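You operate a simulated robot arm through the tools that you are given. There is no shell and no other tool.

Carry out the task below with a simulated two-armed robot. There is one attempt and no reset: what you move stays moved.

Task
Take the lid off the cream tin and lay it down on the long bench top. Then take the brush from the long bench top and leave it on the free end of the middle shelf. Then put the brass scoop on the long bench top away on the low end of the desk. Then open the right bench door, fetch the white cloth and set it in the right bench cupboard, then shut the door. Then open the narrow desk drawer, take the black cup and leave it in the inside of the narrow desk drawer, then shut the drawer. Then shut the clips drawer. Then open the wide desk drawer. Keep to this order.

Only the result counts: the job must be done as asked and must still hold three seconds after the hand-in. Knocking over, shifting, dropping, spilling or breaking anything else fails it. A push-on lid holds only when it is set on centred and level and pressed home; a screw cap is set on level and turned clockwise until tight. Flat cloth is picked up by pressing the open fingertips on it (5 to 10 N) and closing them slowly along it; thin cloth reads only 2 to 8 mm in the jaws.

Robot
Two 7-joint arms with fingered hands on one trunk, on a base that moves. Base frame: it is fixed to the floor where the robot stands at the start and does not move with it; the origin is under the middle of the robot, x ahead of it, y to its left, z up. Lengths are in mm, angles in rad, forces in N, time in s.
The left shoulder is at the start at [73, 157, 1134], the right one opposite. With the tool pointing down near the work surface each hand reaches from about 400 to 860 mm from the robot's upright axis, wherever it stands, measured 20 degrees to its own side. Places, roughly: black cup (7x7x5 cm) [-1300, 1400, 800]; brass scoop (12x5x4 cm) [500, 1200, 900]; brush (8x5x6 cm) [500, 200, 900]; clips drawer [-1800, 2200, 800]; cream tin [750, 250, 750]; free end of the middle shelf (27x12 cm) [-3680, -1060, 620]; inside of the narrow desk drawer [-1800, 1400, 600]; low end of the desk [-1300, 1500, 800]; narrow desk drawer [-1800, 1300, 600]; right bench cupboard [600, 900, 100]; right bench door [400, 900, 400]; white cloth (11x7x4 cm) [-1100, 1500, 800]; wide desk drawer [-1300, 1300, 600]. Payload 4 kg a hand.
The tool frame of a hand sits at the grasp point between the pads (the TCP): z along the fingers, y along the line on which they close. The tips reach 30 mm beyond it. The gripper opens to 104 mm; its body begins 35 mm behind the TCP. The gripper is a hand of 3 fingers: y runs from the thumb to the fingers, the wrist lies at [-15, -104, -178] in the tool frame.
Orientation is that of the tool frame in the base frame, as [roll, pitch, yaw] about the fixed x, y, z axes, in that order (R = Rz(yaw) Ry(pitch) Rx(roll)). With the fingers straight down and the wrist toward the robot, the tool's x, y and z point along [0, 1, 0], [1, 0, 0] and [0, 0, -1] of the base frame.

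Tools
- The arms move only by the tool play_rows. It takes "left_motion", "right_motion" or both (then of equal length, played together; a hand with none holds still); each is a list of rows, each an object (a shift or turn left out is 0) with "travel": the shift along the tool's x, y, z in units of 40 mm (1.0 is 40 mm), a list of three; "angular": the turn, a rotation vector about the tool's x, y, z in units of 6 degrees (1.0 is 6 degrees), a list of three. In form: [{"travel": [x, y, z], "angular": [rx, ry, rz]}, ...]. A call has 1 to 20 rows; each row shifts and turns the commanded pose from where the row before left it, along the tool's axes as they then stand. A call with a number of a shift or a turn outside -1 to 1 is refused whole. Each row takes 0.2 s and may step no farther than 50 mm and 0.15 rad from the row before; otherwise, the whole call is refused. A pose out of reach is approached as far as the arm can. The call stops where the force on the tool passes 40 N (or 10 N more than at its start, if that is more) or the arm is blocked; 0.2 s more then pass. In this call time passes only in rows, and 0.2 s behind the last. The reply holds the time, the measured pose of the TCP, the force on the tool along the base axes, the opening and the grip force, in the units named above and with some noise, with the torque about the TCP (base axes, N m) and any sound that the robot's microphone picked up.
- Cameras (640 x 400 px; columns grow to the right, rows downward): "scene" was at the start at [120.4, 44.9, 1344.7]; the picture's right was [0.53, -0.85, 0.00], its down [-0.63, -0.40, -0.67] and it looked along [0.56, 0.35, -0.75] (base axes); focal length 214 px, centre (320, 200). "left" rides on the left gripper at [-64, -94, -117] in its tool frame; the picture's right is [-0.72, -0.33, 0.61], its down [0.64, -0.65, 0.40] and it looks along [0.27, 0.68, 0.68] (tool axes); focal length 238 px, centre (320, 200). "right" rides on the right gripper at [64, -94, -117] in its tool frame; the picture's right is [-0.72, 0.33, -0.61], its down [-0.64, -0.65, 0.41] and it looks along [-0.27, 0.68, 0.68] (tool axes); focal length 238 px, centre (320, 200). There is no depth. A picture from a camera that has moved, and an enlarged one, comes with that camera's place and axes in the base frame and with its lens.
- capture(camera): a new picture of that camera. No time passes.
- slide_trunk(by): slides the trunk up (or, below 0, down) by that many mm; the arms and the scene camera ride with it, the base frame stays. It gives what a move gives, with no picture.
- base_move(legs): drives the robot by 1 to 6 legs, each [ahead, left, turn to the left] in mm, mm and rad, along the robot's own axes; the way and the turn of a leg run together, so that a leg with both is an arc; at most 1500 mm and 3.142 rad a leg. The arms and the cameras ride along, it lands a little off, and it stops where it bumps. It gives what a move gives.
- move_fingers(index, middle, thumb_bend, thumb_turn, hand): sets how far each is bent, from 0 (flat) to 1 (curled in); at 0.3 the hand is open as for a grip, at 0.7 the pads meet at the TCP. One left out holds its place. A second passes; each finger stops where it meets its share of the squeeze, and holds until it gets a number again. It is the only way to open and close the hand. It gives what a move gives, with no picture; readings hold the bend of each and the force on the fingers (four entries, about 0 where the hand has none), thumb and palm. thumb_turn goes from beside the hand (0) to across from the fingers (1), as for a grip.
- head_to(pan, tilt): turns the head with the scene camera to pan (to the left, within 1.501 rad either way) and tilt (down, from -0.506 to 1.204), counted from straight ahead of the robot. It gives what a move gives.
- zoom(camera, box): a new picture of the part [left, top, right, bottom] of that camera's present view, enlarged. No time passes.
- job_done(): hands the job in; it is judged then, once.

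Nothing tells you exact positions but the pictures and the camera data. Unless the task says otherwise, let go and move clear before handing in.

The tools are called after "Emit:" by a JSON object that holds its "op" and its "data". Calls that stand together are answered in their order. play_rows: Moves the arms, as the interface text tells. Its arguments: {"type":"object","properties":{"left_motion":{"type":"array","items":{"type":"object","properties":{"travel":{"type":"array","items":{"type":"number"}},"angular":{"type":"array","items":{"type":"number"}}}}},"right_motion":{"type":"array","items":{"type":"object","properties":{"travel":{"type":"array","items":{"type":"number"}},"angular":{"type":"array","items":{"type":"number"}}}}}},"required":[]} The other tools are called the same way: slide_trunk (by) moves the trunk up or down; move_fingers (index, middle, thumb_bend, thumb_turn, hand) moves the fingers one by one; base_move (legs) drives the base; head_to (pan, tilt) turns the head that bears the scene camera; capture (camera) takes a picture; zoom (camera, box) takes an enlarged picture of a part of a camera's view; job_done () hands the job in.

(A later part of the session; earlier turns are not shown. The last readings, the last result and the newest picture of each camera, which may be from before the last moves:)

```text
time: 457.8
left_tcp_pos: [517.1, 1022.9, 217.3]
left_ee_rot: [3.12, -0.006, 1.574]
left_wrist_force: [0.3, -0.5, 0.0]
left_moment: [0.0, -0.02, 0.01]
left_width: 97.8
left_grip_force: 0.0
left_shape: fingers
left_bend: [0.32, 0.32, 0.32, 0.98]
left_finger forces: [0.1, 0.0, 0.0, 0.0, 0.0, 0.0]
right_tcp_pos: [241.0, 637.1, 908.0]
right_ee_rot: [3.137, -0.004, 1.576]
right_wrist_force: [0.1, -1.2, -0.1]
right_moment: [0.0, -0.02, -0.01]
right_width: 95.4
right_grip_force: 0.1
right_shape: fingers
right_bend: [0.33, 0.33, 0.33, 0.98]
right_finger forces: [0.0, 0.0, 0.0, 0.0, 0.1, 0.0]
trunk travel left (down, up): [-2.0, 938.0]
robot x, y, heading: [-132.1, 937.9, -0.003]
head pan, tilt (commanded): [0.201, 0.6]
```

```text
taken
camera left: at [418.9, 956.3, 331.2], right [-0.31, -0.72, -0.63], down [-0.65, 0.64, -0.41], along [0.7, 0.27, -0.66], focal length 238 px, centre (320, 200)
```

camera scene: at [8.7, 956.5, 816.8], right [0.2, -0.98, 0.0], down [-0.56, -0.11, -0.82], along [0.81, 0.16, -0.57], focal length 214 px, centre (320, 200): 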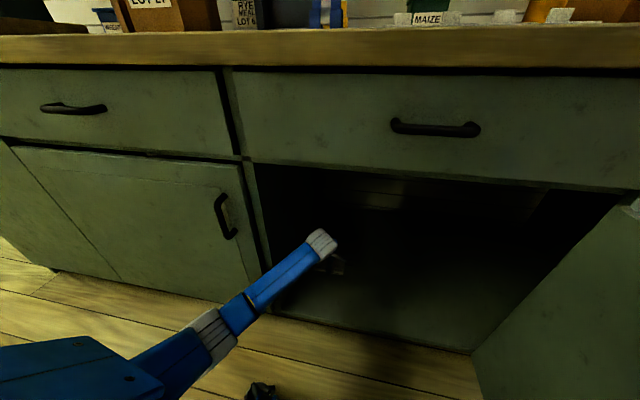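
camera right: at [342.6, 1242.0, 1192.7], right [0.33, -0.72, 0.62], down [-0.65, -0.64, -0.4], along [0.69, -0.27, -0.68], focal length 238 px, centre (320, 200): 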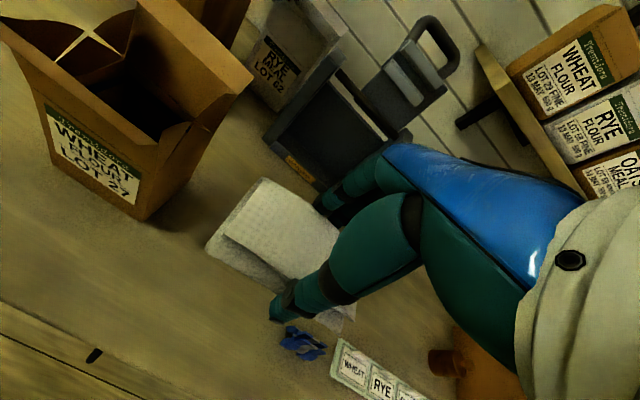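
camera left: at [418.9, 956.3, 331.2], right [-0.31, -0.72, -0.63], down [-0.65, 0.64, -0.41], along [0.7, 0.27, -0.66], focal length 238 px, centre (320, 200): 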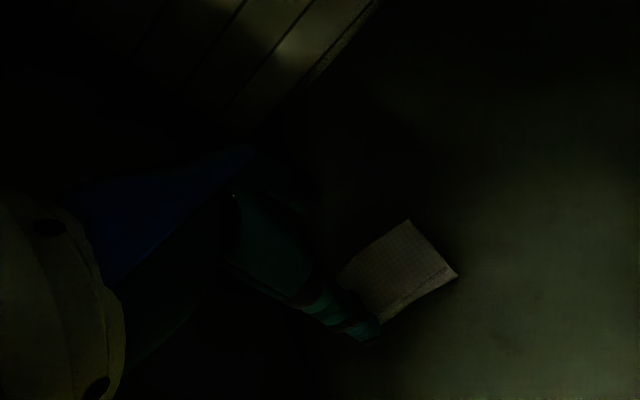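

The cloth lies on the cupboard floor. Withdrawing the hand: arm back first, then the base.

Emit:
{"op": "play_rows", "data": {"left_motion": [{"travel": [0.2, -0.9, 0]}, {"travel": [0.2, -0.9, 0]}, {"travel": [0.2, -0.8, 0]}]}}

Emit:
{"op": "base_move", "data": {"legs": [[-240, 0, 0]]}}

Emit:
{"op": "head_to", "data": {"pan": 0.05, "tilt": 0.5}}

Emit:
{"op": "capture", "data": {"camera": "scene"}}

Emit:
{"op": "zoom", "data": {"camera": "scene", "box": [220, 140, 480, 300]}}

```text
time: 458.8
left_tcp_pos: [455.1, 1024.5, 299.2]
left_ee_rot: [2.965, -0.016, 1.532]
left_wrist_force: [-0.3, 0.1, -0.6]
left_moment: [0.01, 0.03, 0.0]
left_width: 97.9
left_grip_force: 0.0
left_shape: fingers
left_bend: [0.32, 0.32, 0.32, 0.98]
left_finger forces: [0.0, 0.0, 0.0, 0.1, 0.0, 0.0]
right_tcp_pos: [226.4, 630.7, 918.5]
right_ee_rot: [3.119, -0.012, 1.575]
right_wrist_force: [-0.5, 0.1, 0.3]
right_moment: [0.04, -0.03, 0.02]
right_width: 95.3
right_grip_force: 0.1
right_shape: fingers
right_bend: [0.33, 0.33, 0.33, 0.98]
right_finger forces: [0.0, 0.1, 0.0, 0.1, 0.1, 0.0]
trunk travel left (down, up): [-2.0, 938.0]
robot x, y, heading: [-130.9, 937.9, -0.005]
head pan, tilt (commanded): [0.201, 0.6]
stopped in row 3 (left hand): the arm was blocked; the commanded pose is now the measured one
```

```text
time: 460.6
left_tcp_pos: [216.6, 1024.1, 299.5]
left_ee_rot: [2.963, -0.019, 1.534]
left_wrist_force: [0.8, 0.5, -0.1]
left_moment: [-0.01, 0.0, -0.02]
left_width: 97.9
left_grip_force: 0.1
left_shape: fingers
left_bend: [0.32, 0.32, 0.32, 0.98]
left_finger forces: [0.0, 0.0, 0.0, 0.1, 0.0, 0.0]
right_tcp_pos: [-10.6, 629.1, 915.5]
right_ee_rot: [3.122, -0.013, 1.573]
right_wrist_force: [-0.3, 1.1, 0.4]
right_moment: [0.01, 0.02, 0.0]
right_width: 95.2
right_grip_force: 0.0
right_shape: fingers
right_bend: [0.33, 0.33, 0.33, 0.98]
right_finger forces: [0.1, 0.0, 0.0, 0.0, 0.0, 0.0]
trunk travel left (down, up): [-2.0, 938.0]
robot x, y, heading: [-369.4, 937.1, 0.002]
head pan, tilt (commanded): [0.201, 0.6]
```

```text
time: 461.3
left_tcp_pos: [217.0, 1022.6, 302.6]
left_ee_rot: [2.96, -0.012, 1.531]
left_wrist_force: [-0.6, 0.2, -0.4]
left_moment: [0.0, 0.01, -0.01]
left_width: 98.1
left_grip_force: 0.0
left_shape: fingers
left_bend: [0.32, 0.32, 0.32, 0.98]
left_finger forces: [0.1, 0.1, 0.0, 0.0, 0.0, 0.0]
right_tcp_pos: [-11.2, 633.6, 916.1]
right_ee_rot: [3.123, -0.009, 1.573]
right_wrist_force: [0.4, 0.1, 0.3]
right_moment: [-0.01, -0.01, -0.02]
right_width: 95.4
right_grip_force: 0.1
right_shape: fingers
right_bend: [0.33, 0.33, 0.33, 0.98]
right_finger forces: [0.0, 0.1, 0.0, 0.1, 0.1, 0.0]
trunk travel left (down, up): [-2.0, 938.0]
robot x, y, heading: [-367.7, 942.4, 0.002]
head pan, tilt (commanded): [0.051, 0.499]
```

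```text
taken
camera scene: at [-238.9, 931.8, 833.2], right [0.05, -1.0, -0.02], down [-0.47, -0.01, -0.88], along [0.88, 0.05, -0.47], focal length 214 px, centre (320, 200)
```

scene: 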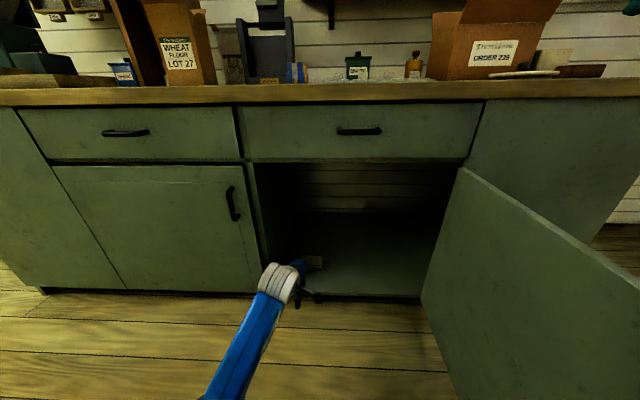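

```text
2.46 times, centred on (350, 220) of scene
camera zoom: at [-238.9, 931.8, 833.2], right [0.05, -1.0, -0.02], down [-0.47, -0.01, -0.88], along [0.88, 0.05, -0.47], focal length 528 px, centre (246, 151)
```

zoom: 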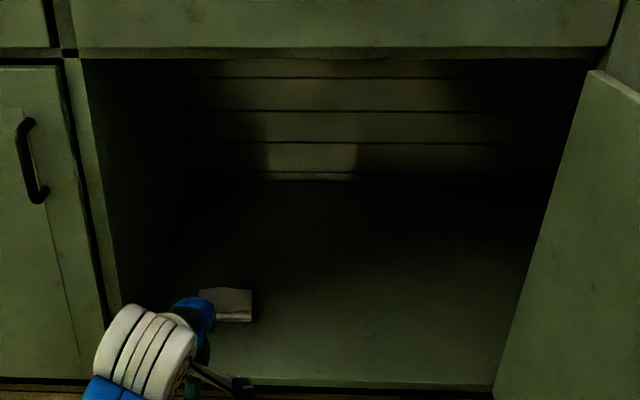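

The cloth lies well inside the cupboard. The left arm got blocked while folding (its low elbow probably touched the floor or my base), so I'll raise the trunk to free it.

Emit:
{"op": "slide_trunk", "data": {"by": 200}}

Emit:
{"op": "capture", "data": {"camera": "scene"}}

```text
time: 463.4
left_tcp_pos: [220.2, 1026.8, 485.3]
left_ee_rot: [2.977, 0.0, 1.533]
left_wrist_force: [-0.1, -0.1, -0.6]
left_moment: [-0.03, -0.02, -0.01]
left_width: 98.0
left_grip_force: 0.0
left_shape: fingers
left_bend: [0.32, 0.32, 0.32, 0.98]
left_finger forces: [0.0, 0.0, 0.0, 0.1, 0.1, 0.0]
right_tcp_pos: [1.5, 643.0, 1110.0]
right_ee_rot: [3.137, 0.003, 1.575]
right_wrist_force: [-0.4, 0.3, -0.7]
right_moment: [-0.03, 0.03, -0.03]
right_width: 95.4
right_grip_force: 0.1
right_shape: fingers
right_bend: [0.33, 0.33, 0.33, 0.98]
right_finger forces: [0.1, 0.0, 0.0, 0.1, 0.0, 0.0]
trunk travel left (down, up): [-202.0, 738.0]
robot x, y, heading: [-368.3, 939.3, -0.002]
head pan, tilt (commanded): [0.051, 0.499]
```

```text
taken
camera scene: at [-227.3, 943.5, 1025.9], right [0.05, -1.0, 0.0], down [-0.48, -0.02, -0.88], along [0.88, 0.04, -0.48], focal length 214 px, centre (320, 200)
```

scene: 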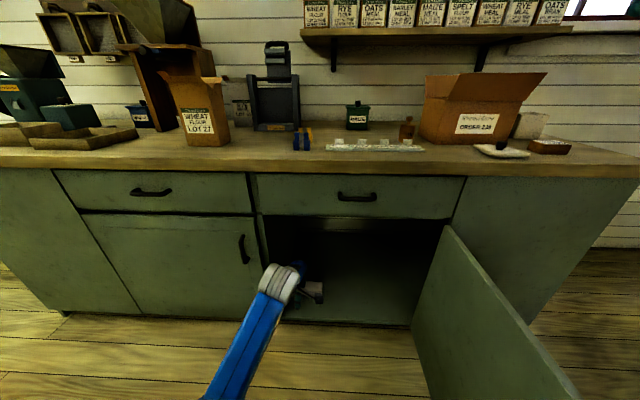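

Free again. I'll level the left hand, raise it and the trunk, then drive round to the other side of the open door.

Emit:
{"op": "play_rows", "data": {"left_motion": [{"travel": [0, 0, -0.8], "angular": [0.7, 0, 0]}, {"travel": [0, 0, -0.8], "angular": [0.7, 0, 0]}, {"travel": [0, 0.3, -0.8]}, {"travel": [0, 0.3, -0.8]}, {"travel": [0, 0.3, -0.8]}, {"travel": [0, 0.3, -0.8]}]}}

Emit:
{"op": "slide_trunk", "data": {"by": 180}}

Emit:
{"op": "base_move", "data": {"legs": [[-250, 0, 0], [0, 0, 1.571], [-980, 0, 0]]}}

Emit:
{"op": "capture", "data": {"camera": "scene"}}

```text
time: 464.8
left_tcp_pos: [256.6, 1024.3, 678.2]
left_ee_rot: [3.124, -0.001, 1.53]
left_wrist_force: [0.2, 0.1, -0.7]
left_moment: [0.0, -0.01, 0.0]
left_width: 98.2
left_grip_force: 0.1
left_shape: fingers
left_bend: [0.32, 0.32, 0.32, 0.98]
left_finger forces: [0.0, 0.0, 0.0, 0.1, 0.0, 0.1]
right_tcp_pos: [0.6, 643.4, 1110.2]
right_ee_rot: [3.137, 0.003, 1.576]
right_wrist_force: [-0.4, 0.1, 0.1]
right_moment: [0.03, 0.01, 0.0]
right_width: 95.4
right_grip_force: 0.1
right_shape: fingers
right_bend: [0.33, 0.33, 0.33, 0.98]
right_finger forces: [0.1, 0.0, 0.0, 0.0, 0.0, 0.0]
trunk travel left (down, up): [-202.0, 738.0]
robot x, y, heading: [-371.3, 939.4, 0.001]
head pan, tilt (commanded): [0.051, 0.499]
```

```text
time: 466.8
left_tcp_pos: [258.5, 1024.5, 858.3]
left_ee_rot: [3.124, -0.003, 1.533]
left_wrist_force: [0.4, 0.4, -0.8]
left_moment: [0.0, 0.02, -0.01]
left_width: 98.0
left_grip_force: 0.0
left_shape: fingers
left_bend: [0.32, 0.32, 0.32, 0.98]
left_finger forces: [0.1, 0.0, 0.0, 0.0, 0.0, 0.0]
right_tcp_pos: [2.0, 643.1, 1291.3]
right_ee_rot: [3.135, 0.004, 1.574]
right_wrist_force: [0.9, -0.7, 0.1]
right_moment: [-0.02, -0.04, 0.01]
right_width: 95.5
right_grip_force: 0.1
right_shape: fingers
right_bend: [0.33, 0.33, 0.33, 0.98]
right_finger forces: [0.1, 0.1, 0.0, 0.0, 0.1, 0.0]
trunk travel left (down, up): [-382.0, 558.0]
robot x, y, heading: [-370.4, 940.8, -0.0]
head pan, tilt (commanded): [0.051, 0.499]
```

```text
time: 477.1
left_tcp_pos: [-718.0, 597.5, 859.2]
left_ee_rot: [3.123, -0.002, 3.087]
left_wrist_force: [-0.8, 0.5, -0.2]
left_moment: [0.0, 0.03, -0.02]
left_width: 97.9
left_grip_force: 0.0
left_shape: fingers
left_bend: [0.32, 0.32, 0.32, 0.98]
left_finger forces: [0.0, 0.0, 0.0, 0.0, 0.1, 0.0]
right_tcp_pos: [-340.9, 334.8, 1289.6]
right_ee_rot: [3.137, 0.003, 3.128]
right_wrist_force: [0.0, -0.2, -0.2]
right_moment: [0.0, -0.02, 0.02]
right_width: 95.0
right_grip_force: 0.0
right_shape: fingers
right_bend: [0.33, 0.33, 0.33, 0.98]
right_finger forces: [0.0, 0.0, 0.0, 0.0, 0.0, 0.1]
trunk travel left (down, up): [-382.0, 558.0]
robot x, y, heading: [-647.6, -35.9, 1.549]
head pan, tilt (commanded): [0.051, 0.499]
```

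```text
taken
camera scene: at [-644.8, 111.1, 1205.9], right [1.0, 0.03, 0.0], down [0.01, -0.48, -0.88], along [-0.03, 0.88, -0.48], focal length 214 px, centre (320, 200)
```

scene: 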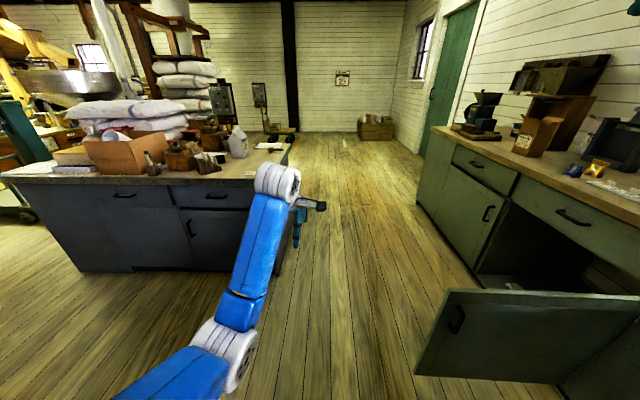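

The open door with its handle is ahead on the right. I'll sidestep in front of it, set the same trunk height as when I opened it, and re-pose the left hand to point at the handle.

Emit:
{"op": "play_rows", "data": {"left_motion": [{"travel": [0.3, -0.9, 0]}, {"travel": [0.3, -0.9, 0]}, {"travel": [0.3, -0.9, 0]}, {"travel": [0.3, -0.9, 0]}]}}

Emit:
{"op": "base_move", "data": {"legs": [[8, -449, 0], [0, 0, -0.164]]}}

Emit:
{"op": "slide_trunk", "data": {"by": -162}}

Emit:
{"op": "play_rows", "data": {"left_motion": [{"angular": [0, 0, 1]}, {"angular": [0, 0, 1]}, {"angular": [0, 0, 1]}, {"angular": [0, 0, 1]}, {"angular": [0, 0, 1]}, {"angular": [0, 0, 1]}, {"angular": [0, 0, 1]}, {"angular": [0, 0, 1]}, {"angular": [0, 0, 1]}, {"angular": [0, 0, 1]}, {"angular": [0, 0, 1]}, {"angular": [0, 0, 1]}, {"angular": [0, 0, 1]}, {"angular": [0, 0, 1]}, {"angular": [0, 0, 1]}]}}

Emit:
{"op": "play_rows", "data": {"left_motion": [{"angular": [0, 1, 0]}, {"angular": [0, 1, 0]}, {"angular": [0, 1, 0]}, {"angular": [0, 1, 0]}, {"angular": [0, 1, 0]}, {"angular": [0, 1, 0]}, {"angular": [0, 1, 0]}, {"angular": [0, 1, 0]}, {"angular": [0, 1, 0]}, {"angular": [0, 1, 0]}, {"angular": [0, 1, 0]}, {"angular": [0, 1, 0]}, {"angular": [0, 1, 0]}]}}

Emit:
{"op": "capture", "data": {"camera": "scene"}}

```text
time: 478.3
left_tcp_pos: [-798.7, 528.0, 862.7]
left_ee_rot: [3.083, -0.094, -3.11]
left_wrist_force: [0.6, 0.3, 0.6]
left_moment: [0.01, -0.02, 0.0]
left_width: 98.0
left_grip_force: 0.1
left_shape: fingers
left_bend: [0.32, 0.32, 0.32, 0.98]
left_finger forces: [0.0, 0.0, 0.0, 0.1, 0.0, 0.0]
left hand out of reach, approached as far as the arm can: row 3, 4
right_tcp_pos: [-339.6, 331.1, 1289.9]
right_ee_rot: [3.134, 0.004, 3.129]
right_wrist_force: [0.6, -0.5, 1.2]
right_moment: [-0.03, -0.03, 0.01]
right_width: 95.5
right_grip_force: 0.2
right_shape: fingers
right_bend: [0.33, 0.33, 0.33, 0.98]
right_finger forces: [0.1, 0.0, 0.1, 0.1, 0.1, 0.0]
trunk travel left (down, up): [-382.0, 558.0]
robot x, y, heading: [-647.0, -33.1, 1.553]
head pan, tilt (commanded): [0.051, 0.499]
stopped in row 4 (left hand): the arm was blocked; the commanded pose is now the measured one
```

```text
time: 481.7
left_tcp_pos: [-255.4, 546.3, 861.7]
left_ee_rot: [3.084, -0.087, 3.003]
left_wrist_force: [-0.1, 0.1, 0.1]
left_moment: [0.03, -0.04, -0.01]
left_width: 98.2
left_grip_force: 0.1
left_shape: fingers
left_bend: [0.32, 0.32, 0.32, 0.98]
left_finger forces: [0.1, 0.0, 0.0, 0.0, 0.0, 0.1]
right_tcp_pos: [159.8, 277.3, 1292.6]
right_ee_rot: [3.135, 0.009, 2.962]
right_wrist_force: [0.7, -0.7, -0.3]
right_moment: [0.05, -0.02, 0.04]
right_width: 95.6
right_grip_force: 0.0
right_shape: fingers
right_bend: [0.33, 0.33, 0.33, 0.98]
right_finger forces: [0.0, 0.0, 0.0, 0.0, 0.0, 0.0]
trunk travel left (down, up): [-382.0, 558.0]
robot x, y, heading: [-194.6, -32.2, 1.383]
head pan, tilt (commanded): [0.051, 0.499]
```

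```text
time: 483.6
left_tcp_pos: [-251.5, 543.3, 701.5]
left_ee_rot: [3.085, -0.094, 3.007]
left_wrist_force: [-0.8, -0.2, 0.1]
left_moment: [0.0, 0.01, 0.0]
left_width: 97.9
left_grip_force: 0.0
left_shape: fingers
left_bend: [0.32, 0.32, 0.32, 0.98]
left_finger forces: [0.0, 0.0, 0.1, 0.0, 0.0, 0.0]
right_tcp_pos: [165.9, 272.7, 1130.3]
right_ee_rot: [3.134, 0.004, 2.96]
right_wrist_force: [1.5, 0.1, 0.6]
right_moment: [0.0, 0.02, 0.02]
right_width: 95.3
right_grip_force: 0.1
right_shape: fingers
right_bend: [0.33, 0.33, 0.33, 0.98]
right_finger forces: [0.1, 0.1, 0.0, 0.0, 0.0, 0.0]
trunk travel left (down, up): [-220.0, 720.0]
robot x, y, heading: [-194.1, -33.3, 1.385]
head pan, tilt (commanded): [0.051, 0.499]
```

```text
time: 486.8
left_tcp_pos: [-246.5, 612.6, 653.3]
left_ee_rot: [-3.045, -0.057, 1.446]
left_wrist_force: [0.0, 1.2, 0.0]
left_moment: [0.02, -0.02, 0.0]
left_width: 98.0
left_grip_force: 0.4
left_shape: fingers
left_bend: [0.32, 0.32, 0.32, 0.98]
left_finger forces: [0.1, 0.0, 0.0, 0.0, 0.0, 0.0]
left hand out of reach, approached as far as the arm can: row 3, 4, 5, 6, 7, 8, 9, 10, 11
right_tcp_pos: [166.4, 273.1, 1130.1]
right_ee_rot: [3.133, 0.002, 2.96]
right_wrist_force: [-0.2, -1.1, 0.6]
right_moment: [-0.02, -0.03, 0.03]
right_width: 95.4
right_grip_force: 0.0
right_shape: fingers
right_bend: [0.33, 0.33, 0.33, 0.98]
right_finger forces: [0.1, 0.1, 0.0, 0.0, 0.0, 0.0]
trunk travel left (down, up): [-220.0, 720.0]
robot x, y, heading: [-194.9, -30.4, 1.386]
head pan, tilt (commanded): [0.051, 0.499]
```

```text
time: 487.7
left_tcp_pos: [-341.6, 584.0, 548.6]
left_ee_rot: [-3.029, -0.226, 1.573]
left_wrist_force: [-0.7, 0.1, 0.4]
left_moment: [0.0, 0.01, 0.0]
left_width: 98.6
left_grip_force: 0.1
left_shape: fingers
left_bend: [0.32, 0.32, 0.32, 0.98]
left_finger forces: [0.0, 0.0, 0.0, 0.1, 0.0, 0.1]
left hand out of reach, approached as far as the arm can: row 2
right_tcp_pos: [163.6, 272.8, 1129.7]
right_ee_rot: [3.132, 0.003, 2.961]
right_wrist_force: [0.3, -0.5, 0.7]
right_moment: [0.02, 0.02, 0.0]
right_width: 95.3
right_grip_force: 0.0
right_shape: fingers
right_bend: [0.33, 0.33, 0.33, 0.98]
right_finger forces: [0.0, 0.1, 0.1, 0.0, 0.0, 0.0]
trunk travel left (down, up): [-220.0, 720.0]
robot x, y, heading: [-190.9, -30.7, 1.385]
head pan, tilt (commanded): [0.051, 0.499]
stopped in row 4 (left hand): the arm was blocked; the commanded pose is now the measured one
```

```text
taken
camera scene: at [-170.3, 109.0, 1043.8], right [0.99, -0.14, 0.0], down [-0.07, -0.48, -0.88], along [0.12, 0.87, -0.48], focal length 214 px, centre (320, 200)
```

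scene: 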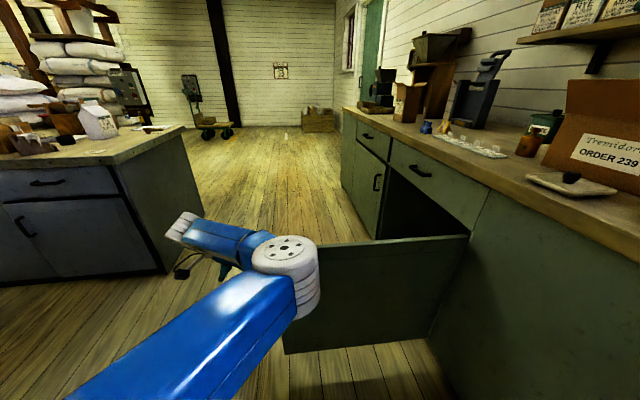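

My chained moves got blocked and left the arm in an awkward, folded posture near the door. I'll stop and look closely before doing anything else.

Emit:
{"op": "zoom", "data": {"camera": "scene", "box": [150, 180, 490, 380]}}

Emit:
{"op": "capture", "data": {"camera": "left"}}

Emit:
{"op": "capture", "data": {"camera": "right"}}

```text
1.88 times, centred on (320, 280) of scene
camera zoom: at [-170.3, 109.0, 1043.8], right [0.99, -0.14, 0.0], down [-0.07, -0.48, -0.88], along [0.12, 0.87, -0.48], focal length 404 px, centre (320, 49)
```

zoom: 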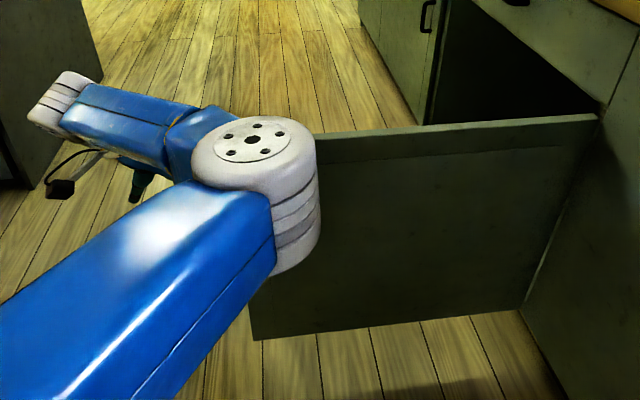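

```text
taken
camera left: at [-422.6, 493.1, 656.0], right [-0.39, -0.57, -0.72], down [-0.7, 0.7, -0.18], along [0.6, 0.43, -0.67], focal length 238 px, centre (320, 200)
```

left: 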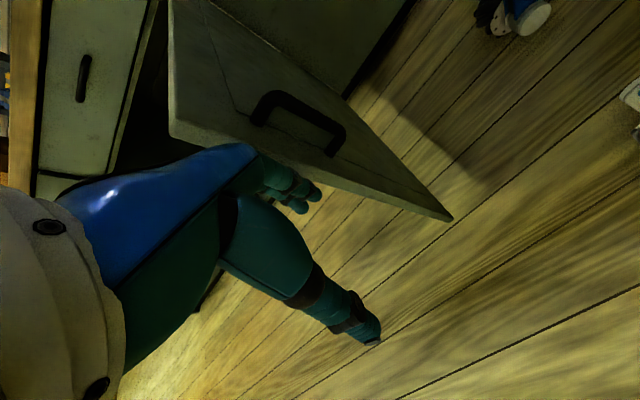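

```text
taken
camera right: at [83.1, 191.6, 1245.4], right [0.76, 0.19, 0.62], down [0.52, -0.75, -0.41], along [0.39, 0.63, -0.67], focal length 238 px, centre (320, 200)
```

right: 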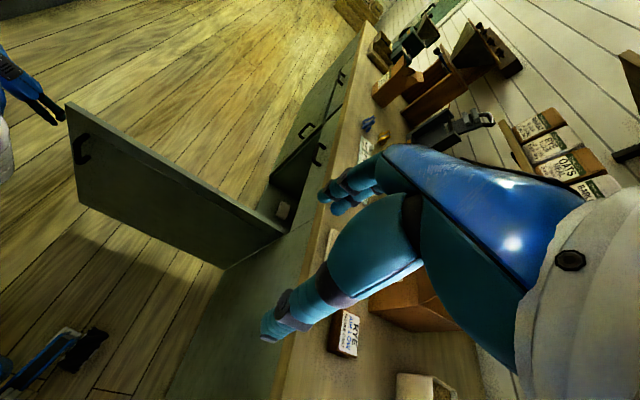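

Nothing is disturbed: the hand is simply beside the door's free edge. I'll lift the left hand up and back to the spot from which the forward-pointing posture worked before.

Emit:
{"op": "play_rows", "data": {"left_motion": [{"travel": [-0.34, 0.36, -0.88]}, {"travel": [-0.34, 0.36, -0.88]}, {"travel": [-0.34, 0.36, -0.88]}, {"travel": [-0.34, 0.36, -0.88]}, {"travel": [-0.34, 0.36, -0.88]}]}}

Emit:
{"op": "capture", "data": {"camera": "scene"}}

```text
time: 488.4
left_tcp_pos: [-390.0, 477.8, 504.3]
left_ee_rot: [-2.973, 0.021, 1.761]
left_wrist_force: [0.6, -0.5, -0.4]
left_moment: [-0.01, 0.01, 0.01]
left_width: 98.2
left_grip_force: 0.1
left_shape: fingers
left_bend: [0.32, 0.32, 0.32, 0.98]
left_finger forces: [0.1, 0.0, 0.0, 0.0, 0.0, 0.1]
right_tcp_pos: [163.7, 273.5, 1130.0]
right_ee_rot: [3.131, 0.004, 2.96]
right_wrist_force: [0.7, 0.1, -0.7]
right_moment: [0.0, 0.02, -0.01]
right_width: 95.5
right_grip_force: 0.0
right_shape: fingers
right_bend: [0.33, 0.33, 0.33, 0.98]
right_finger forces: [0.0, 0.0, 0.0, 0.1, 0.0, 0.0]
trunk travel left (down, up): [-220.0, 720.0]
robot x, y, heading: [-193.7, -33.3, 1.382]
head pan, tilt (commanded): [0.051, 0.499]
stopped in row 3 (left hand): the arm was blocked; the commanded pose is now the measured one
```

```text
taken
camera scene: at [-170.4, 108.5, 1043.8], right [0.99, -0.14, 0.0], down [-0.07, -0.48, -0.88], along [0.12, 0.87, -0.48], focal length 214 px, centre (320, 200)
```

scene: 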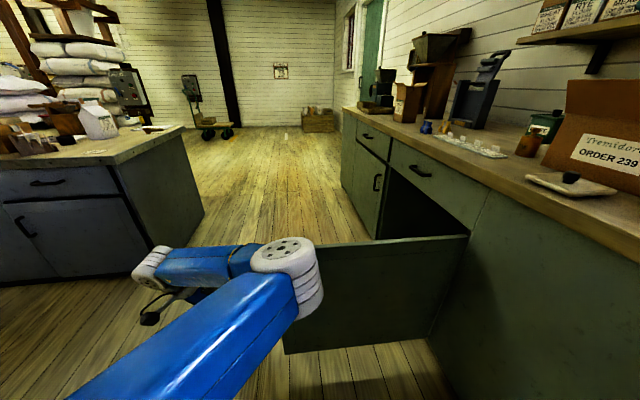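

The arm is folded with its elbow turned inward. I'll try to unfold it by extending the hand forward and up along the free lane left of the door.

Emit:
{"op": "play_rows", "data": {"left_motion": [{"travel": [0.9, 0.11, -0.4]}, {"travel": [0.9, 0.11, -0.4]}, {"travel": [0.9, 0.11, -0.4]}, {"travel": [0.9, 0.11, -0.4]}]}}

Emit:
{"op": "capture", "data": {"camera": "scene"}}

```text
time: 489.4
left_tcp_pos: [-385.4, 625.2, 559.6]
left_ee_rot: [-2.969, 0.026, 1.754]
left_wrist_force: [0.0, -0.3, 0.1]
left_moment: [-0.01, -0.01, -0.01]
left_width: 98.5
left_grip_force: 0.2
left_shape: fingers
left_bend: [0.32, 0.32, 0.32, 0.98]
left_finger forces: [0.1, 0.0, 0.0, 0.0, 0.0, 0.0]
right_tcp_pos: [162.9, 272.6, 1130.7]
right_ee_rot: [3.13, 0.006, 2.961]
right_wrist_force: [0.6, -0.7, -0.7]
right_moment: [0.01, -0.02, 0.0]
right_width: 95.1
right_grip_force: 0.1
right_shape: fingers
right_bend: [0.33, 0.33, 0.33, 0.98]
right_finger forces: [0.0, 0.0, 0.0, 0.1, 0.1, 0.0]
trunk travel left (down, up): [-220.0, 720.0]
robot x, y, heading: [-191.5, -34.4, 1.382]
head pan, tilt (commanded): [0.051, 0.499]
```

```text
taken
camera scene: at [-170.7, 108.7, 1043.8], right [0.99, -0.14, 0.0], down [-0.07, -0.48, -0.88], along [0.12, 0.87, -0.48], focal length 214 px, centre (320, 200)
```

scene: 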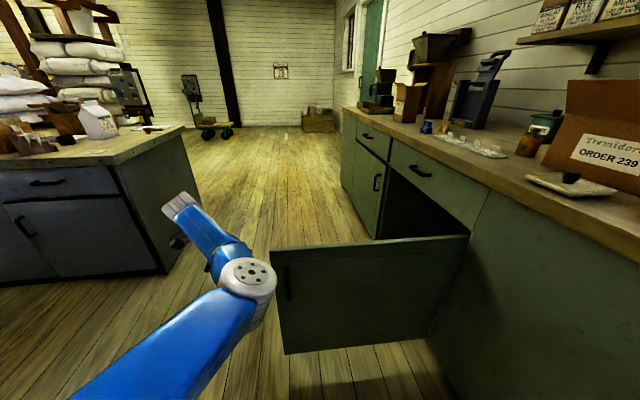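

Good, it unfolds. The door now stands at about 90°. Rather than re-gripping the handle, I'll push the door shut with the right hand while arcing the base about the hinge; first I'll lift the left hand high and out of the way.

Emit:
{"op": "play_rows", "data": {"left_motion": [{"travel": [0.2, 0.15, -0.9]}, {"travel": [0.2, 0.15, -0.9]}, {"travel": [0.2, 0.15, -0.9]}, {"travel": [0.2, 0.15, -0.9]}, {"travel": [0, 0.15, -0.9]}, {"travel": [0, 0.15, -0.9]}, {"travel": [0, 0.15, -0.9]}, {"travel": [0, 0.15, -0.9]}]}}

Emit:
{"op": "capture", "data": {"camera": "scene"}}

```text
time: 491.2
left_tcp_pos: [-297.4, 680.1, 837.9]
left_ee_rot: [-2.971, 0.024, 1.756]
left_wrist_force: [-0.1, -0.9, 0.8]
left_moment: [-0.01, 0.02, 0.0]
left_width: 98.3
left_grip_force: 0.0
left_shape: fingers
left_bend: [0.32, 0.32, 0.32, 0.98]
left_finger forces: [0.0, 0.0, 0.0, 0.0, 0.0, 0.1]
right_tcp_pos: [164.0, 271.5, 1130.8]
right_ee_rot: [3.129, 0.005, 2.961]
right_wrist_force: [-0.1, 0.6, 0.4]
right_moment: [-0.03, -0.01, -0.01]
right_width: 95.1
right_grip_force: 0.0
right_shape: fingers
right_bend: [0.33, 0.33, 0.33, 0.98]
right_finger forces: [0.0, 0.0, 0.2, 0.0, 0.0, 0.0]
trunk travel left (down, up): [-220.0, 720.0]
robot x, y, heading: [-196.7, -34.8, 1.388]
head pan, tilt (commanded): [0.051, 0.499]
```

```text
taken
camera scene: at [-170.0, 107.7, 1043.9], right [0.99, -0.14, 0.0], down [-0.07, -0.48, -0.88], along [0.12, 0.87, -0.48], focal length 214 px, centre (320, 200)
```

scene: 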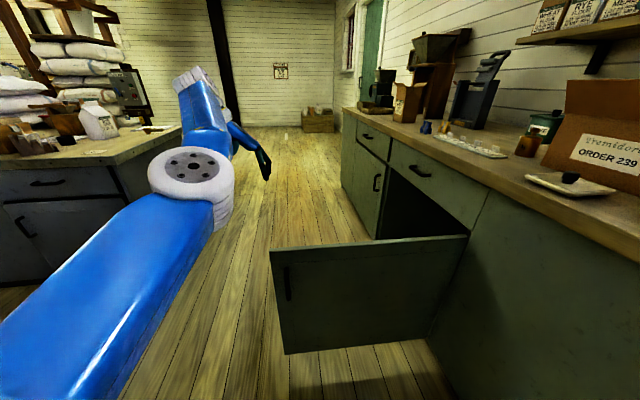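

The left arm is now extended with its elbow out. I'll return this hand to the plain posture, then draw it back and up near the body.

Emit:
{"op": "play_rows", "data": {"left_motion": [{"angular": [-0.8, 0, 0]}, {"angular": [-0.8, 0, 0]}, {"angular": [0, 0, -1]}, {"angular": [0, 0, -1]}, {"angular": [0, 0, -1]}, {"angular": [0, 0, -1]}, {"angular": [0, 0, -1]}, {"angular": [0, 0, -1]}, {"angular": [0, 0, -1]}, {"angular": [0, 0, -1]}, {"angular": [0, 0, -1]}, {"angular": [0, 0, -1]}, {"angular": [0, 0, -1]}]}}

Emit:
{"op": "play_rows", "data": {"left_motion": [{"travel": [0, -0.8, -0.5]}, {"travel": [0, -0.8, -0.5]}, {"travel": [0, -0.8, -0.5]}, {"travel": [0, -0.8, -0.5]}, {"travel": [0, -0.8, -0.5]}, {"travel": [0, -0.8, -0.5]}, {"travel": [0, -0.8, -0.5]}, {"travel": [0, -0.8, -0.5]}]}}

Emit:
{"op": "capture", "data": {"camera": "scene"}}

```text
time: 494.1
left_tcp_pos: [-296.8, 681.1, 836.1]
left_ee_rot: [-3.117, 0.005, 2.907]
left_wrist_force: [0.1, 0.3, 0.0]
left_moment: [-0.03, 0.0, -0.02]
left_width: 97.8
left_grip_force: 0.0
left_shape: fingers
left_bend: [0.32, 0.32, 0.32, 0.98]
left_finger forces: [0.0, 0.0, 0.0, 0.0, 0.0, 0.0]
right_tcp_pos: [164.0, 271.3, 1130.7]
right_ee_rot: [3.132, 0.004, 2.959]
right_wrist_force: [0.3, -0.4, -0.1]
right_moment: [0.01, -0.02, 0.01]
right_width: 95.2
right_grip_force: 0.1
right_shape: fingers
right_bend: [0.33, 0.33, 0.33, 0.98]
right_finger forces: [0.0, 0.0, 0.0, 0.1, 0.0, 0.0]
trunk travel left (down, up): [-220.0, 720.0]
robot x, y, heading: [-196.7, -32.6, 1.383]
head pan, tilt (commanded): [0.051, 0.499]
```

```text
time: 495.3
left_tcp_pos: [-378.0, 542.8, 845.5]
left_ee_rot: [-2.914, 0.006, 3.007]
left_wrist_force: [-0.4, -0.5, -0.5]
left_moment: [-0.02, -0.01, 0.01]
left_width: 98.4
left_grip_force: 0.1
left_shape: fingers
left_bend: [0.32, 0.32, 0.32, 0.98]
left_finger forces: [0.0, 0.0, 0.0, 0.1, 0.1, 0.0]
right_tcp_pos: [164.1, 270.4, 1131.3]
right_ee_rot: [3.129, 0.004, 2.961]
right_wrist_force: [-0.6, 0.7, 0.9]
right_moment: [0.0, 0.01, 0.0]
right_width: 95.5
right_grip_force: 0.0
right_shape: fingers
right_bend: [0.33, 0.33, 0.33, 0.98]
right_finger forces: [0.0, 0.0, 0.1, 0.0, 0.0, 0.1]
trunk travel left (down, up): [-220.0, 720.0]
robot x, y, heading: [-194.9, -30.4, 1.384]
head pan, tilt (commanded): [0.051, 0.499]
stopped in row 6 (left hand): the arm was blocked; the commanded pose is now the measured one
```

```text
taken
camera scene: at [-170.7, 107.9, 1043.9], right [0.99, -0.14, 0.0], down [-0.07, -0.48, -0.88], along [0.12, 0.87, -0.48], focal length 214 px, centre (320, 200)
```

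scene: 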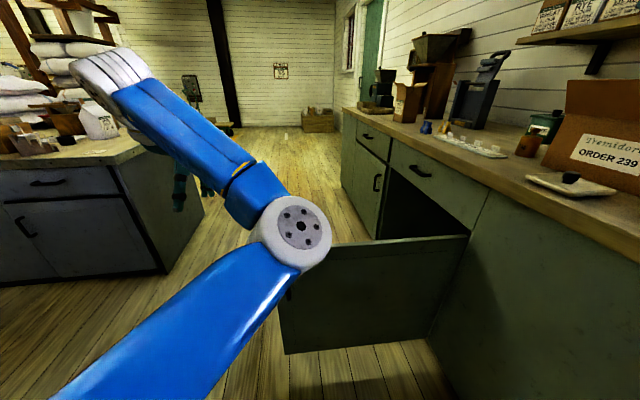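

The elbow keeps folding inward. For now I'll just raise the left hand high so it clears the bench, and sort its posture out later in open space.

Emit:
{"op": "play_rows", "data": {"left_motion": [{"travel": [0, 0.2, -0.9], "angular": [-0.5, 0, 0]}, {"travel": [0, 0.2, -0.9], "angular": [-0.5, 0, 0]}, {"travel": [0, 0.2, -0.9], "angular": [-0.5, 0, 0]}, {"travel": [0, 0.1, -0.9], "angular": [-0.5, 0, 0]}, {"travel": [0, 0, -0.9]}, {"travel": [0, 0, -0.9]}, {"travel": [0, 0, -0.9]}, {"travel": [0, 0, -0.9]}]}}

Emit:
{"op": "capture", "data": {"camera": "scene"}}

```text
time: 497.1
left_tcp_pos: [-370.2, 591.1, 1127.7]
left_ee_rot: [-3.124, 0.007, 3.001]
left_wrist_force: [-0.5, 0.1, -0.2]
left_moment: [0.0, -0.03, 0.0]
left_width: 98.2
left_grip_force: 0.0
left_shape: fingers
left_bend: [0.32, 0.32, 0.32, 0.98]
left_finger forces: [0.0, 0.0, 0.0, 0.0, 0.0, 0.0]
right_tcp_pos: [163.0, 269.5, 1132.2]
right_ee_rot: [3.131, 0.006, 2.96]
right_wrist_force: [-0.2, -1.2, 0.5]
right_moment: [0.0, -0.03, 0.01]
right_width: 95.2
right_grip_force: 0.0
right_shape: fingers
right_bend: [0.33, 0.33, 0.33, 0.98]
right_finger forces: [0.0, 0.0, 0.0, 0.1, 0.0, 0.0]
trunk travel left (down, up): [-220.0, 720.0]
robot x, y, heading: [-197.4, -34.5, 1.383]
head pan, tilt (commanded): [0.051, 0.499]
```

```text
taken
camera scene: at [-171.3, 106.9, 1044.1], right [0.99, -0.14, 0.0], down [-0.06, -0.47, -0.88], along [0.12, 0.87, -0.48], focal length 214 px, centre (320, 200)
```

scene: 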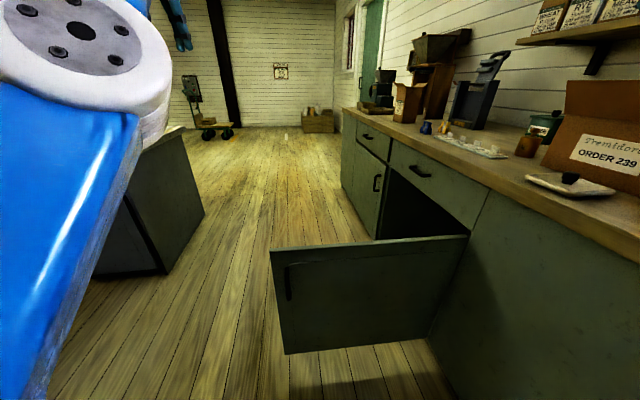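

Left hand is high now. I'll raise it a little more, make a fist with the right hand, and bring the right hand to the centre and down in front of the door's outer face.

Emit:
{"op": "move_fingers", "data": {"hand": "right", "index": 0.75, "middle": 0.75, "thumb_bend": 0.65}}

Emit:
{"op": "play_rows", "data": {"left_motion": [{"travel": [0, 0, -0.9]}, {"travel": [0, 0, -0.9]}, {"travel": [0, 0, -0.9]}, {"travel": [0, 0, -0.9]}, {}, {}, {}, {}], "right_motion": [{"travel": [0.95, 0.38, 0]}, {"travel": [0.95, 0.38, 0]}, {"travel": [0.95, 0.38, 0]}, {"travel": [0.95, 0.38, 0]}, {"travel": [0.95, 0.38, 0]}, {"travel": [0.95, 0.38, 0]}, {"travel": [0.95, 0.38, 0]}, {"travel": [0.95, 0.38, 0]}]}}

Emit:
{"op": "slide_trunk", "data": {"by": -80}}

Emit:
{"op": "play_rows", "data": {"right_motion": [{"travel": [0, 0, 0.95]}, {"travel": [0, 0, 0.95]}, {"travel": [0, 0, 0.95]}, {"travel": [0, 0, 0.95]}, {"travel": [0, 0, 0.95]}, {"travel": [0, 0, 0.95]}, {"travel": [0, 0, 0.95]}, {"travel": [0, 0, 0.95]}]}}

Emit:
{"op": "capture", "data": {"camera": "scene"}}

```text
time: 498.1
left_tcp_pos: [-368.6, 593.6, 1126.9]
left_ee_rot: [-3.123, 0.006, 2.999]
left_wrist_force: [-0.2, -0.3, -0.4]
left_moment: [0.02, -0.01, 0.0]
left_width: 98.2
left_grip_force: 0.1
left_shape: fingers
left_bend: [0.32, 0.32, 0.32, 0.98]
left_finger forces: [0.0, 0.0, 0.0, 0.1, 0.1, 0.0]
right_tcp_pos: [163.0, 269.7, 1131.8]
right_ee_rot: [3.128, 0.004, 2.96]
right_wrist_force: [-0.3, -0.1, 0.0]
right_moment: [0.0, 0.0, 0.0]
right_width: 0.0
right_grip_force: 0.0
right_shape: fingers
right_bend: [0.75, 0.75, 0.65, 1.0]
right_finger forces: [0.1, 0.0, 0.1, 0.1, 0.0, 0.1]
trunk travel left (down, up): [-220.0, 720.0]
robot x, y, heading: [-195.0, -33.3, 1.386]
head pan, tilt (commanded): [0.051, 0.499]
```

```text
time: 499.9
left_tcp_pos: [-358.3, 544.9, 1193.5]
left_ee_rot: [-3.125, 0.005, 3.001]
left_wrist_force: [0.5, -0.2, 0.0]
left_moment: [-0.02, -0.02, -0.01]
left_width: 98.0
left_grip_force: 0.0
left_shape: fingers
left_bend: [0.32, 0.32, 0.32, 0.98]
left_finger forces: [0.0, 0.0, 0.0, 0.1, 0.0, 0.0]
left hand out of reach, approached as far as the arm can: row 1, 2, 3, 4
right_tcp_pos: [63.6, 324.6, 1119.7]
right_ee_rot: [3.129, 0.005, 2.96]
right_wrist_force: [0.3, -0.6, 0.9]
right_moment: [0.01, 0.02, 0.01]
right_width: 0.0
right_grip_force: 0.1
right_shape: fingers
right_bend: [0.75, 0.75, 0.65, 1.0]
right_finger forces: [0.1, 0.0, 0.0, 0.0, 0.0, 0.0]
right hand out of reach, approached as far as the arm can: row 3, 4, 5, 6, 7, 8
trunk travel left (down, up): [-220.0, 720.0]
robot x, y, heading: [-195.2, -33.3, 1.38]
head pan, tilt (commanded): [0.051, 0.499]
```

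```text
time: 501.1
left_tcp_pos: [-357.9, 542.8, 1114.8]
left_ee_rot: [-3.123, 0.006, 3.0]
left_wrist_force: [-0.9, -0.3, -0.7]
left_moment: [-0.01, 0.02, 0.04]
left_width: 98.2
left_grip_force: 0.1
left_shape: fingers
left_bend: [0.32, 0.32, 0.32, 0.98]
left_finger forces: [0.1, 0.0, 0.0, 0.0, 0.1, 0.0]
right_tcp_pos: [63.6, 323.8, 1039.9]
right_ee_rot: [3.13, 0.007, 2.96]
right_wrist_force: [0.5, -0.3, -0.5]
right_moment: [0.0, 0.02, 0.0]
right_width: 0.1
right_grip_force: 0.1
right_shape: fingers
right_bend: [0.75, 0.75, 0.65, 1.0]
right_finger forces: [0.0, 0.0, 0.0, 0.0, 0.1, 0.0]
trunk travel left (down, up): [-140.0, 800.0]
robot x, y, heading: [-194.4, -32.2, 1.386]
head pan, tilt (commanded): [0.051, 0.499]
```

```text
time: 502.9
left_tcp_pos: [-358.2, 543.7, 1114.2]
left_ee_rot: [-3.123, 0.004, 3.001]
left_wrist_force: [0.1, -0.2, -0.6]
left_moment: [-0.01, 0.0, 0.0]
left_width: 98.2
left_grip_force: 0.0
left_shape: fingers
left_bend: [0.32, 0.32, 0.32, 0.98]
left_finger forces: [0.0, 0.1, 0.1, 0.1, 0.1, 0.0]
right_tcp_pos: [63.7, 329.6, 735.1]
right_ee_rot: [3.13, 0.004, 2.961]
right_wrist_force: [-0.4, -0.1, -0.3]
right_moment: [0.01, 0.0, -0.03]
right_width: 0.0
right_grip_force: 0.0
right_shape: fingers
right_bend: [0.75, 0.75, 0.65, 1.0]
right_finger forces: [0.0, 0.0, 0.0, 0.0, 0.0, 0.0]
trunk travel left (down, up): [-140.0, 800.0]
robot x, y, heading: [-193.7, -32.7, 1.387]
head pan, tilt (commanded): [0.051, 0.499]
```

```text
taken
camera scene: at [-170.5, 107.9, 963.9], right [0.99, -0.14, 0.0], down [-0.07, -0.48, -0.88], along [0.12, 0.87, -0.48], focal length 214 px, centre (320, 200)
```

scene: 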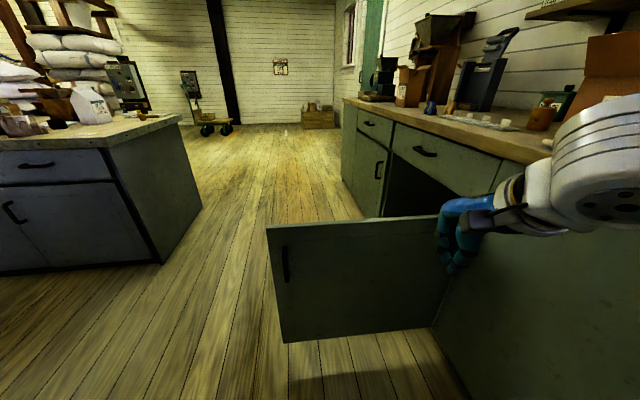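

Emit:
{"op": "play_rows", "data": {"right_motion": [{"travel": [0.84, 0.3, 0.5]}, {"travel": [0.84, 0.3, 0.5]}, {"travel": [0.84, 0.3, 0.5]}, {"travel": [0.84, 0.3, 0.5]}, {"travel": [0.84, 0.3, 0.5]}, {"travel": [0.7, 0.2, 0.5]}]}}

Emit:
{"op": "capture", "data": {"camera": "scene"}}

Emit:
{"op": "capture", "data": {"camera": "right"}}

```text
time: 504.3
left_tcp_pos: [-358.4, 543.1, 1114.7]
left_ee_rot: [-3.125, 0.004, 3.0]
left_wrist_force: [-0.2, 0.0, 0.4]
left_moment: [0.04, 0.04, 0.03]
left_width: 98.4
left_grip_force: 0.0
left_shape: fingers
left_bend: [0.32, 0.32, 0.32, 0.98]
left_finger forces: [0.0, 0.0, 0.0, 0.0, 0.0, 0.0]
right_tcp_pos: [-27.0, 382.4, 676.6]
right_ee_rot: [3.129, 0.004, 2.96]
right_wrist_force: [-0.9, 0.9, 0.2]
right_moment: [0.03, 0.0, -0.01]
right_width: 0.1
right_grip_force: 0.0
right_shape: fingers
right_bend: [0.75, 0.75, 0.65, 1.0]
right_finger forces: [0.0, 0.1, 0.0, 0.0, 0.0, 0.1]
right hand out of reach, approached as far as the arm can: row 4, 5, 6
trunk travel left (down, up): [-140.0, 800.0]
robot x, y, heading: [-189.8, -33.1, 1.387]
head pan, tilt (commanded): [0.051, 0.499]
```

```text
taken
camera scene: at [-170.9, 108.2, 963.8], right [0.99, -0.14, 0.0], down [-0.07, -0.48, -0.88], along [0.12, 0.87, -0.48], focal length 214 px, centre (320, 200)
```

scene: 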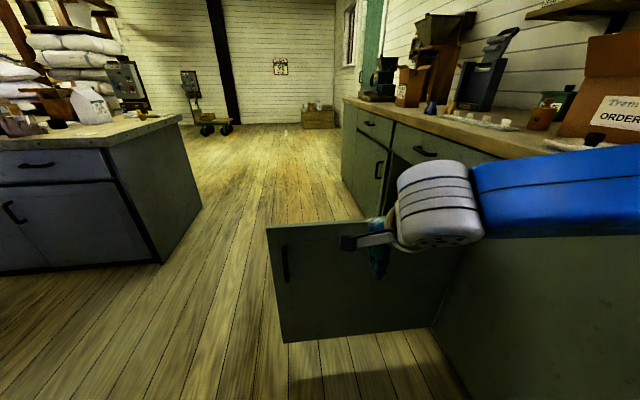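

```text
taken
camera right: at [-108.4, 300.7, 791.8], right [0.76, 0.19, 0.62], down [0.52, -0.75, -0.41], along [0.39, 0.63, -0.67], focal length 238 px, centre (320, 200)
```

right: 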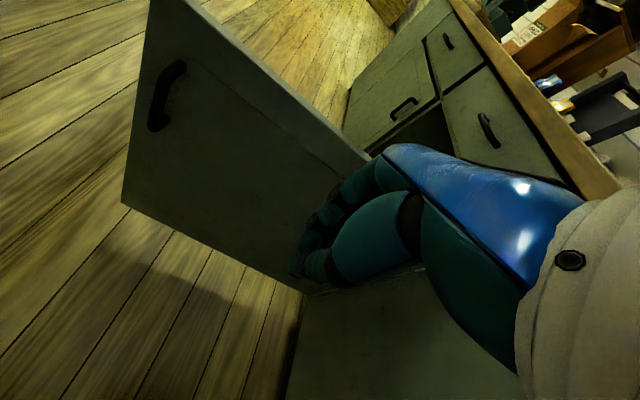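

Emit:
{"op": "play_rows", "data": {"right_motion": [{"travel": [0, 0, 0.8]}, {"travel": [0, 0, 0.8]}, {"travel": [0, 0, 0.4]}]}}

```text
time: 505.1
left_tcp_pos: [-358.4, 545.1, 1112.6]
left_ee_rot: [-3.122, 0.005, 3.001]
left_wrist_force: [1.2, 0.0, 0.1]
left_moment: [-0.06, -0.01, -0.04]
left_width: 98.4
left_grip_force: 0.1
left_shape: fingers
left_bend: [0.32, 0.32, 0.32, 0.98]
left_finger forces: [0.0, 0.0, 0.0, 0.0, 0.0, 0.0]
right_tcp_pos: [-15.3, 362.9, 605.1]
right_ee_rot: [3.13, 0.005, 2.96]
right_wrist_force: [-0.6, -0.6, 0.7]
right_moment: [-0.02, 0.01, 0.0]
right_width: 0.0
right_grip_force: 0.1
right_shape: fingers
right_bend: [0.75, 0.75, 0.65, 1.0]
right_finger forces: [0.0, 0.0, 0.0, 0.0, 0.1, 0.1]
right hand out of reach, approached as far as the arm can: row 1, 2
trunk travel left (down, up): [-140.0, 800.0]
robot x, y, heading: [-193.8, -36.0, 1.386]
head pan, tilt (commanded): [0.051, 0.499]
```

The right fist is level with the door's upper part. Before pushing, I'll draw the left hand further back so it stays clear of the bag on the bench at the end of the arc.

Emit:
{"op": "play_rows", "data": {"left_motion": [{"travel": [0, -0.7, 0]}, {"travel": [0, -0.7, 0]}, {"travel": [0, -0.7, 0]}, {"travel": [0, -0.7, 0]}]}}

Emit:
{"op": "head_to", "data": {"pan": 0.4, "tilt": 0.1}}

Emit:
{"op": "capture", "data": {"camera": "scene"}}

```text
time: 506.1
left_tcp_pos: [-373.3, 432.2, 1115.2]
left_ee_rot: [-3.12, 0.005, 3.0]
left_wrist_force: [0.0, -1.0, 0.7]
left_moment: [0.0, 0.02, -0.01]
left_width: 98.4
left_grip_force: 0.1
left_shape: fingers
left_bend: [0.32, 0.32, 0.32, 0.98]
left_finger forces: [0.0, 0.1, 0.0, 0.0, 0.0, 0.1]
right_tcp_pos: [-16.3, 362.1, 604.9]
right_ee_rot: [3.129, 0.002, 2.96]
right_wrist_force: [-0.3, -1.0, 0.0]
right_moment: [0.01, 0.05, -0.03]
right_width: 0.0
right_grip_force: 0.0
right_shape: fingers
right_bend: [0.75, 0.75, 0.65, 1.0]
right_finger forces: [0.0, 0.0, 0.0, 0.0, 0.1, 0.0]
trunk travel left (down, up): [-140.0, 800.0]
robot x, y, heading: [-195.4, -33.1, 1.382]
head pan, tilt (commanded): [0.051, 0.499]
```

```text
time: 506.9
left_tcp_pos: [-373.6, 432.1, 1116.6]
left_ee_rot: [-3.124, 0.004, 3.0]
left_wrist_force: [0.8, -0.6, -1.1]
left_moment: [0.02, -0.02, -0.03]
left_width: 98.8
left_grip_force: 0.1
left_shape: fingers
left_bend: [0.32, 0.32, 0.32, 0.98]
left_finger forces: [0.1, 0.0, 0.1, 0.0, 0.1, 0.1]
right_tcp_pos: [-17.1, 361.8, 604.1]
right_ee_rot: [3.131, 0.005, 2.961]
right_wrist_force: [-0.4, 0.6, -0.1]
right_moment: [0.01, -0.01, -0.02]
right_width: 0.3
right_grip_force: 0.0
right_shape: fingers
right_bend: [0.75, 0.75, 0.65, 1.0]
right_finger forces: [0.1, 0.0, 0.0, 0.0, 0.0, 0.0]
trunk travel left (down, up): [-140.0, 800.0]
robot x, y, heading: [-193.9, -32.4, 1.382]
head pan, tilt (commanded): [0.4, 0.099]
```

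```text
taken
camera scene: at [-202.2, 107.6, 1001.0], right [0.98, 0.21, 0.0], down [0.02, -0.1, -0.99], along [-0.21, 0.97, -0.1], focal length 214 px, centre (320, 200)
```

scene: 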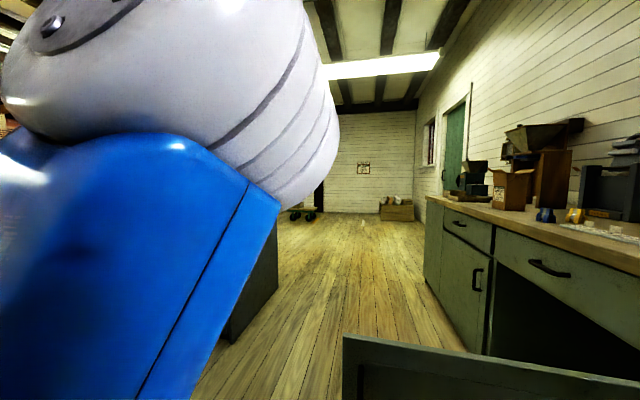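

Now driving gently forward until the right fist meets the door.

Emit:
{"op": "head_to", "data": {"pan": 0, "tilt": 0.6}}

Emit:
{"op": "base_move", "data": {"legs": [[90, 0, 0]]}}

Emit:
{"op": "capture", "data": {"camera": "scene"}}

Emit:
{"op": "capture", "data": {"camera": "right"}}

```text
time: 507.9
left_tcp_pos: [-374.2, 434.3, 1114.3]
left_ee_rot: [-3.119, 0.005, 3.001]
left_wrist_force: [-0.1, -0.7, -0.2]
left_moment: [0.0, -0.04, 0.0]
left_width: 98.2
left_grip_force: 0.0
left_shape: fingers
left_bend: [0.32, 0.32, 0.32, 0.98]
left_finger forces: [0.0, 0.0, 0.0, 0.1, 0.1, 0.1]
right_tcp_pos: [-17.3, 362.5, 604.0]
right_ee_rot: [3.13, 0.007, 2.961]
right_wrist_force: [0.0, -0.3, 0.1]
right_moment: [0.0, -0.01, -0.02]
right_width: 0.2
right_grip_force: 0.0
right_shape: fingers
right_bend: [0.75, 0.75, 0.65, 1.0]
right_finger forces: [0.0, 0.0, 0.0, 0.0, 0.0, 0.0]
trunk travel left (down, up): [-140.0, 800.0]
robot x, y, heading: [-194.1, -35.7, 1.388]
head pan, tilt (commanded): [0.0, 0.6]
```

```text
time: 509.0
left_tcp_pos: [-355.5, 523.9, 1113.6]
left_ee_rot: [-3.12, 0.006, 3.0]
left_wrist_force: [0.3, 0.1, -0.5]
left_moment: [-0.04, 0.01, 0.0]
left_width: 98.3
left_grip_force: 0.1
left_shape: fingers
left_bend: [0.32, 0.32, 0.32, 0.98]
left_finger forces: [0.0, 0.0, 0.1, 0.0, 0.1, 0.1]
right_tcp_pos: [1.5, 449.7, 603.7]
right_ee_rot: [3.13, 0.005, 2.959]
right_wrist_force: [0.6, 0.3, -0.7]
right_moment: [0.03, 0.0, -0.04]
right_width: 0.2
right_grip_force: 0.0
right_shape: fingers
right_bend: [0.75, 0.75, 0.65, 1.0]
right_finger forces: [0.1, 0.1, 0.0, 0.0, 0.0, 0.0]
trunk travel left (down, up): [-140.0, 800.0]
robot x, y, heading: [-179.1, 52.8, 1.38]
head pan, tilt (commanded): [0.0, 0.6]
```

```text
taken
camera scene: at [-156.0, 196.5, 963.9], right [0.99, -0.11, 0.0], down [-0.05, -0.48, -0.88], along [0.1, 0.87, -0.48], focal length 214 px, centre (320, 200)
```

scene: 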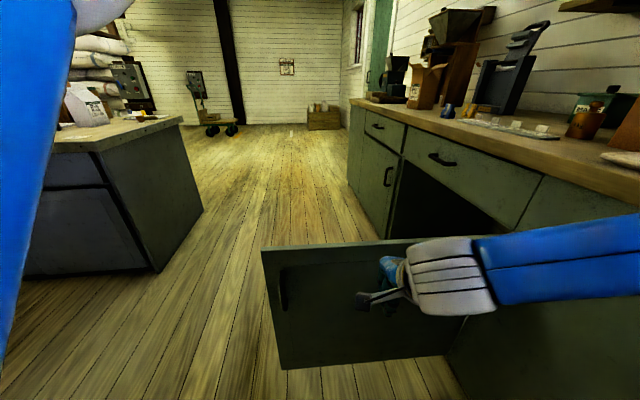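

```text
taken
camera right: at [-80.7, 368.5, 719.2], right [0.76, 0.18, 0.62], down [0.51, -0.76, -0.41], along [0.39, 0.63, -0.67], focal length 238 px, centre (320, 200)
```

right: 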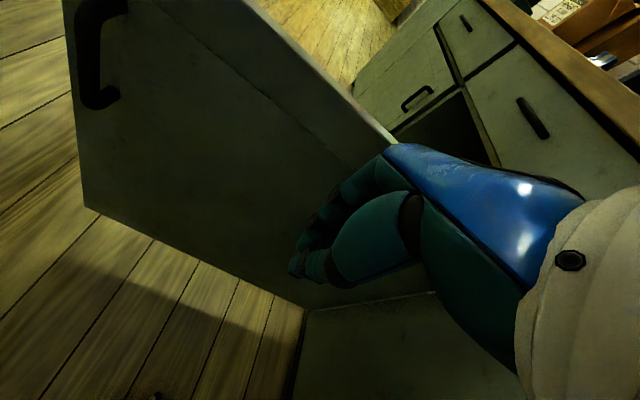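

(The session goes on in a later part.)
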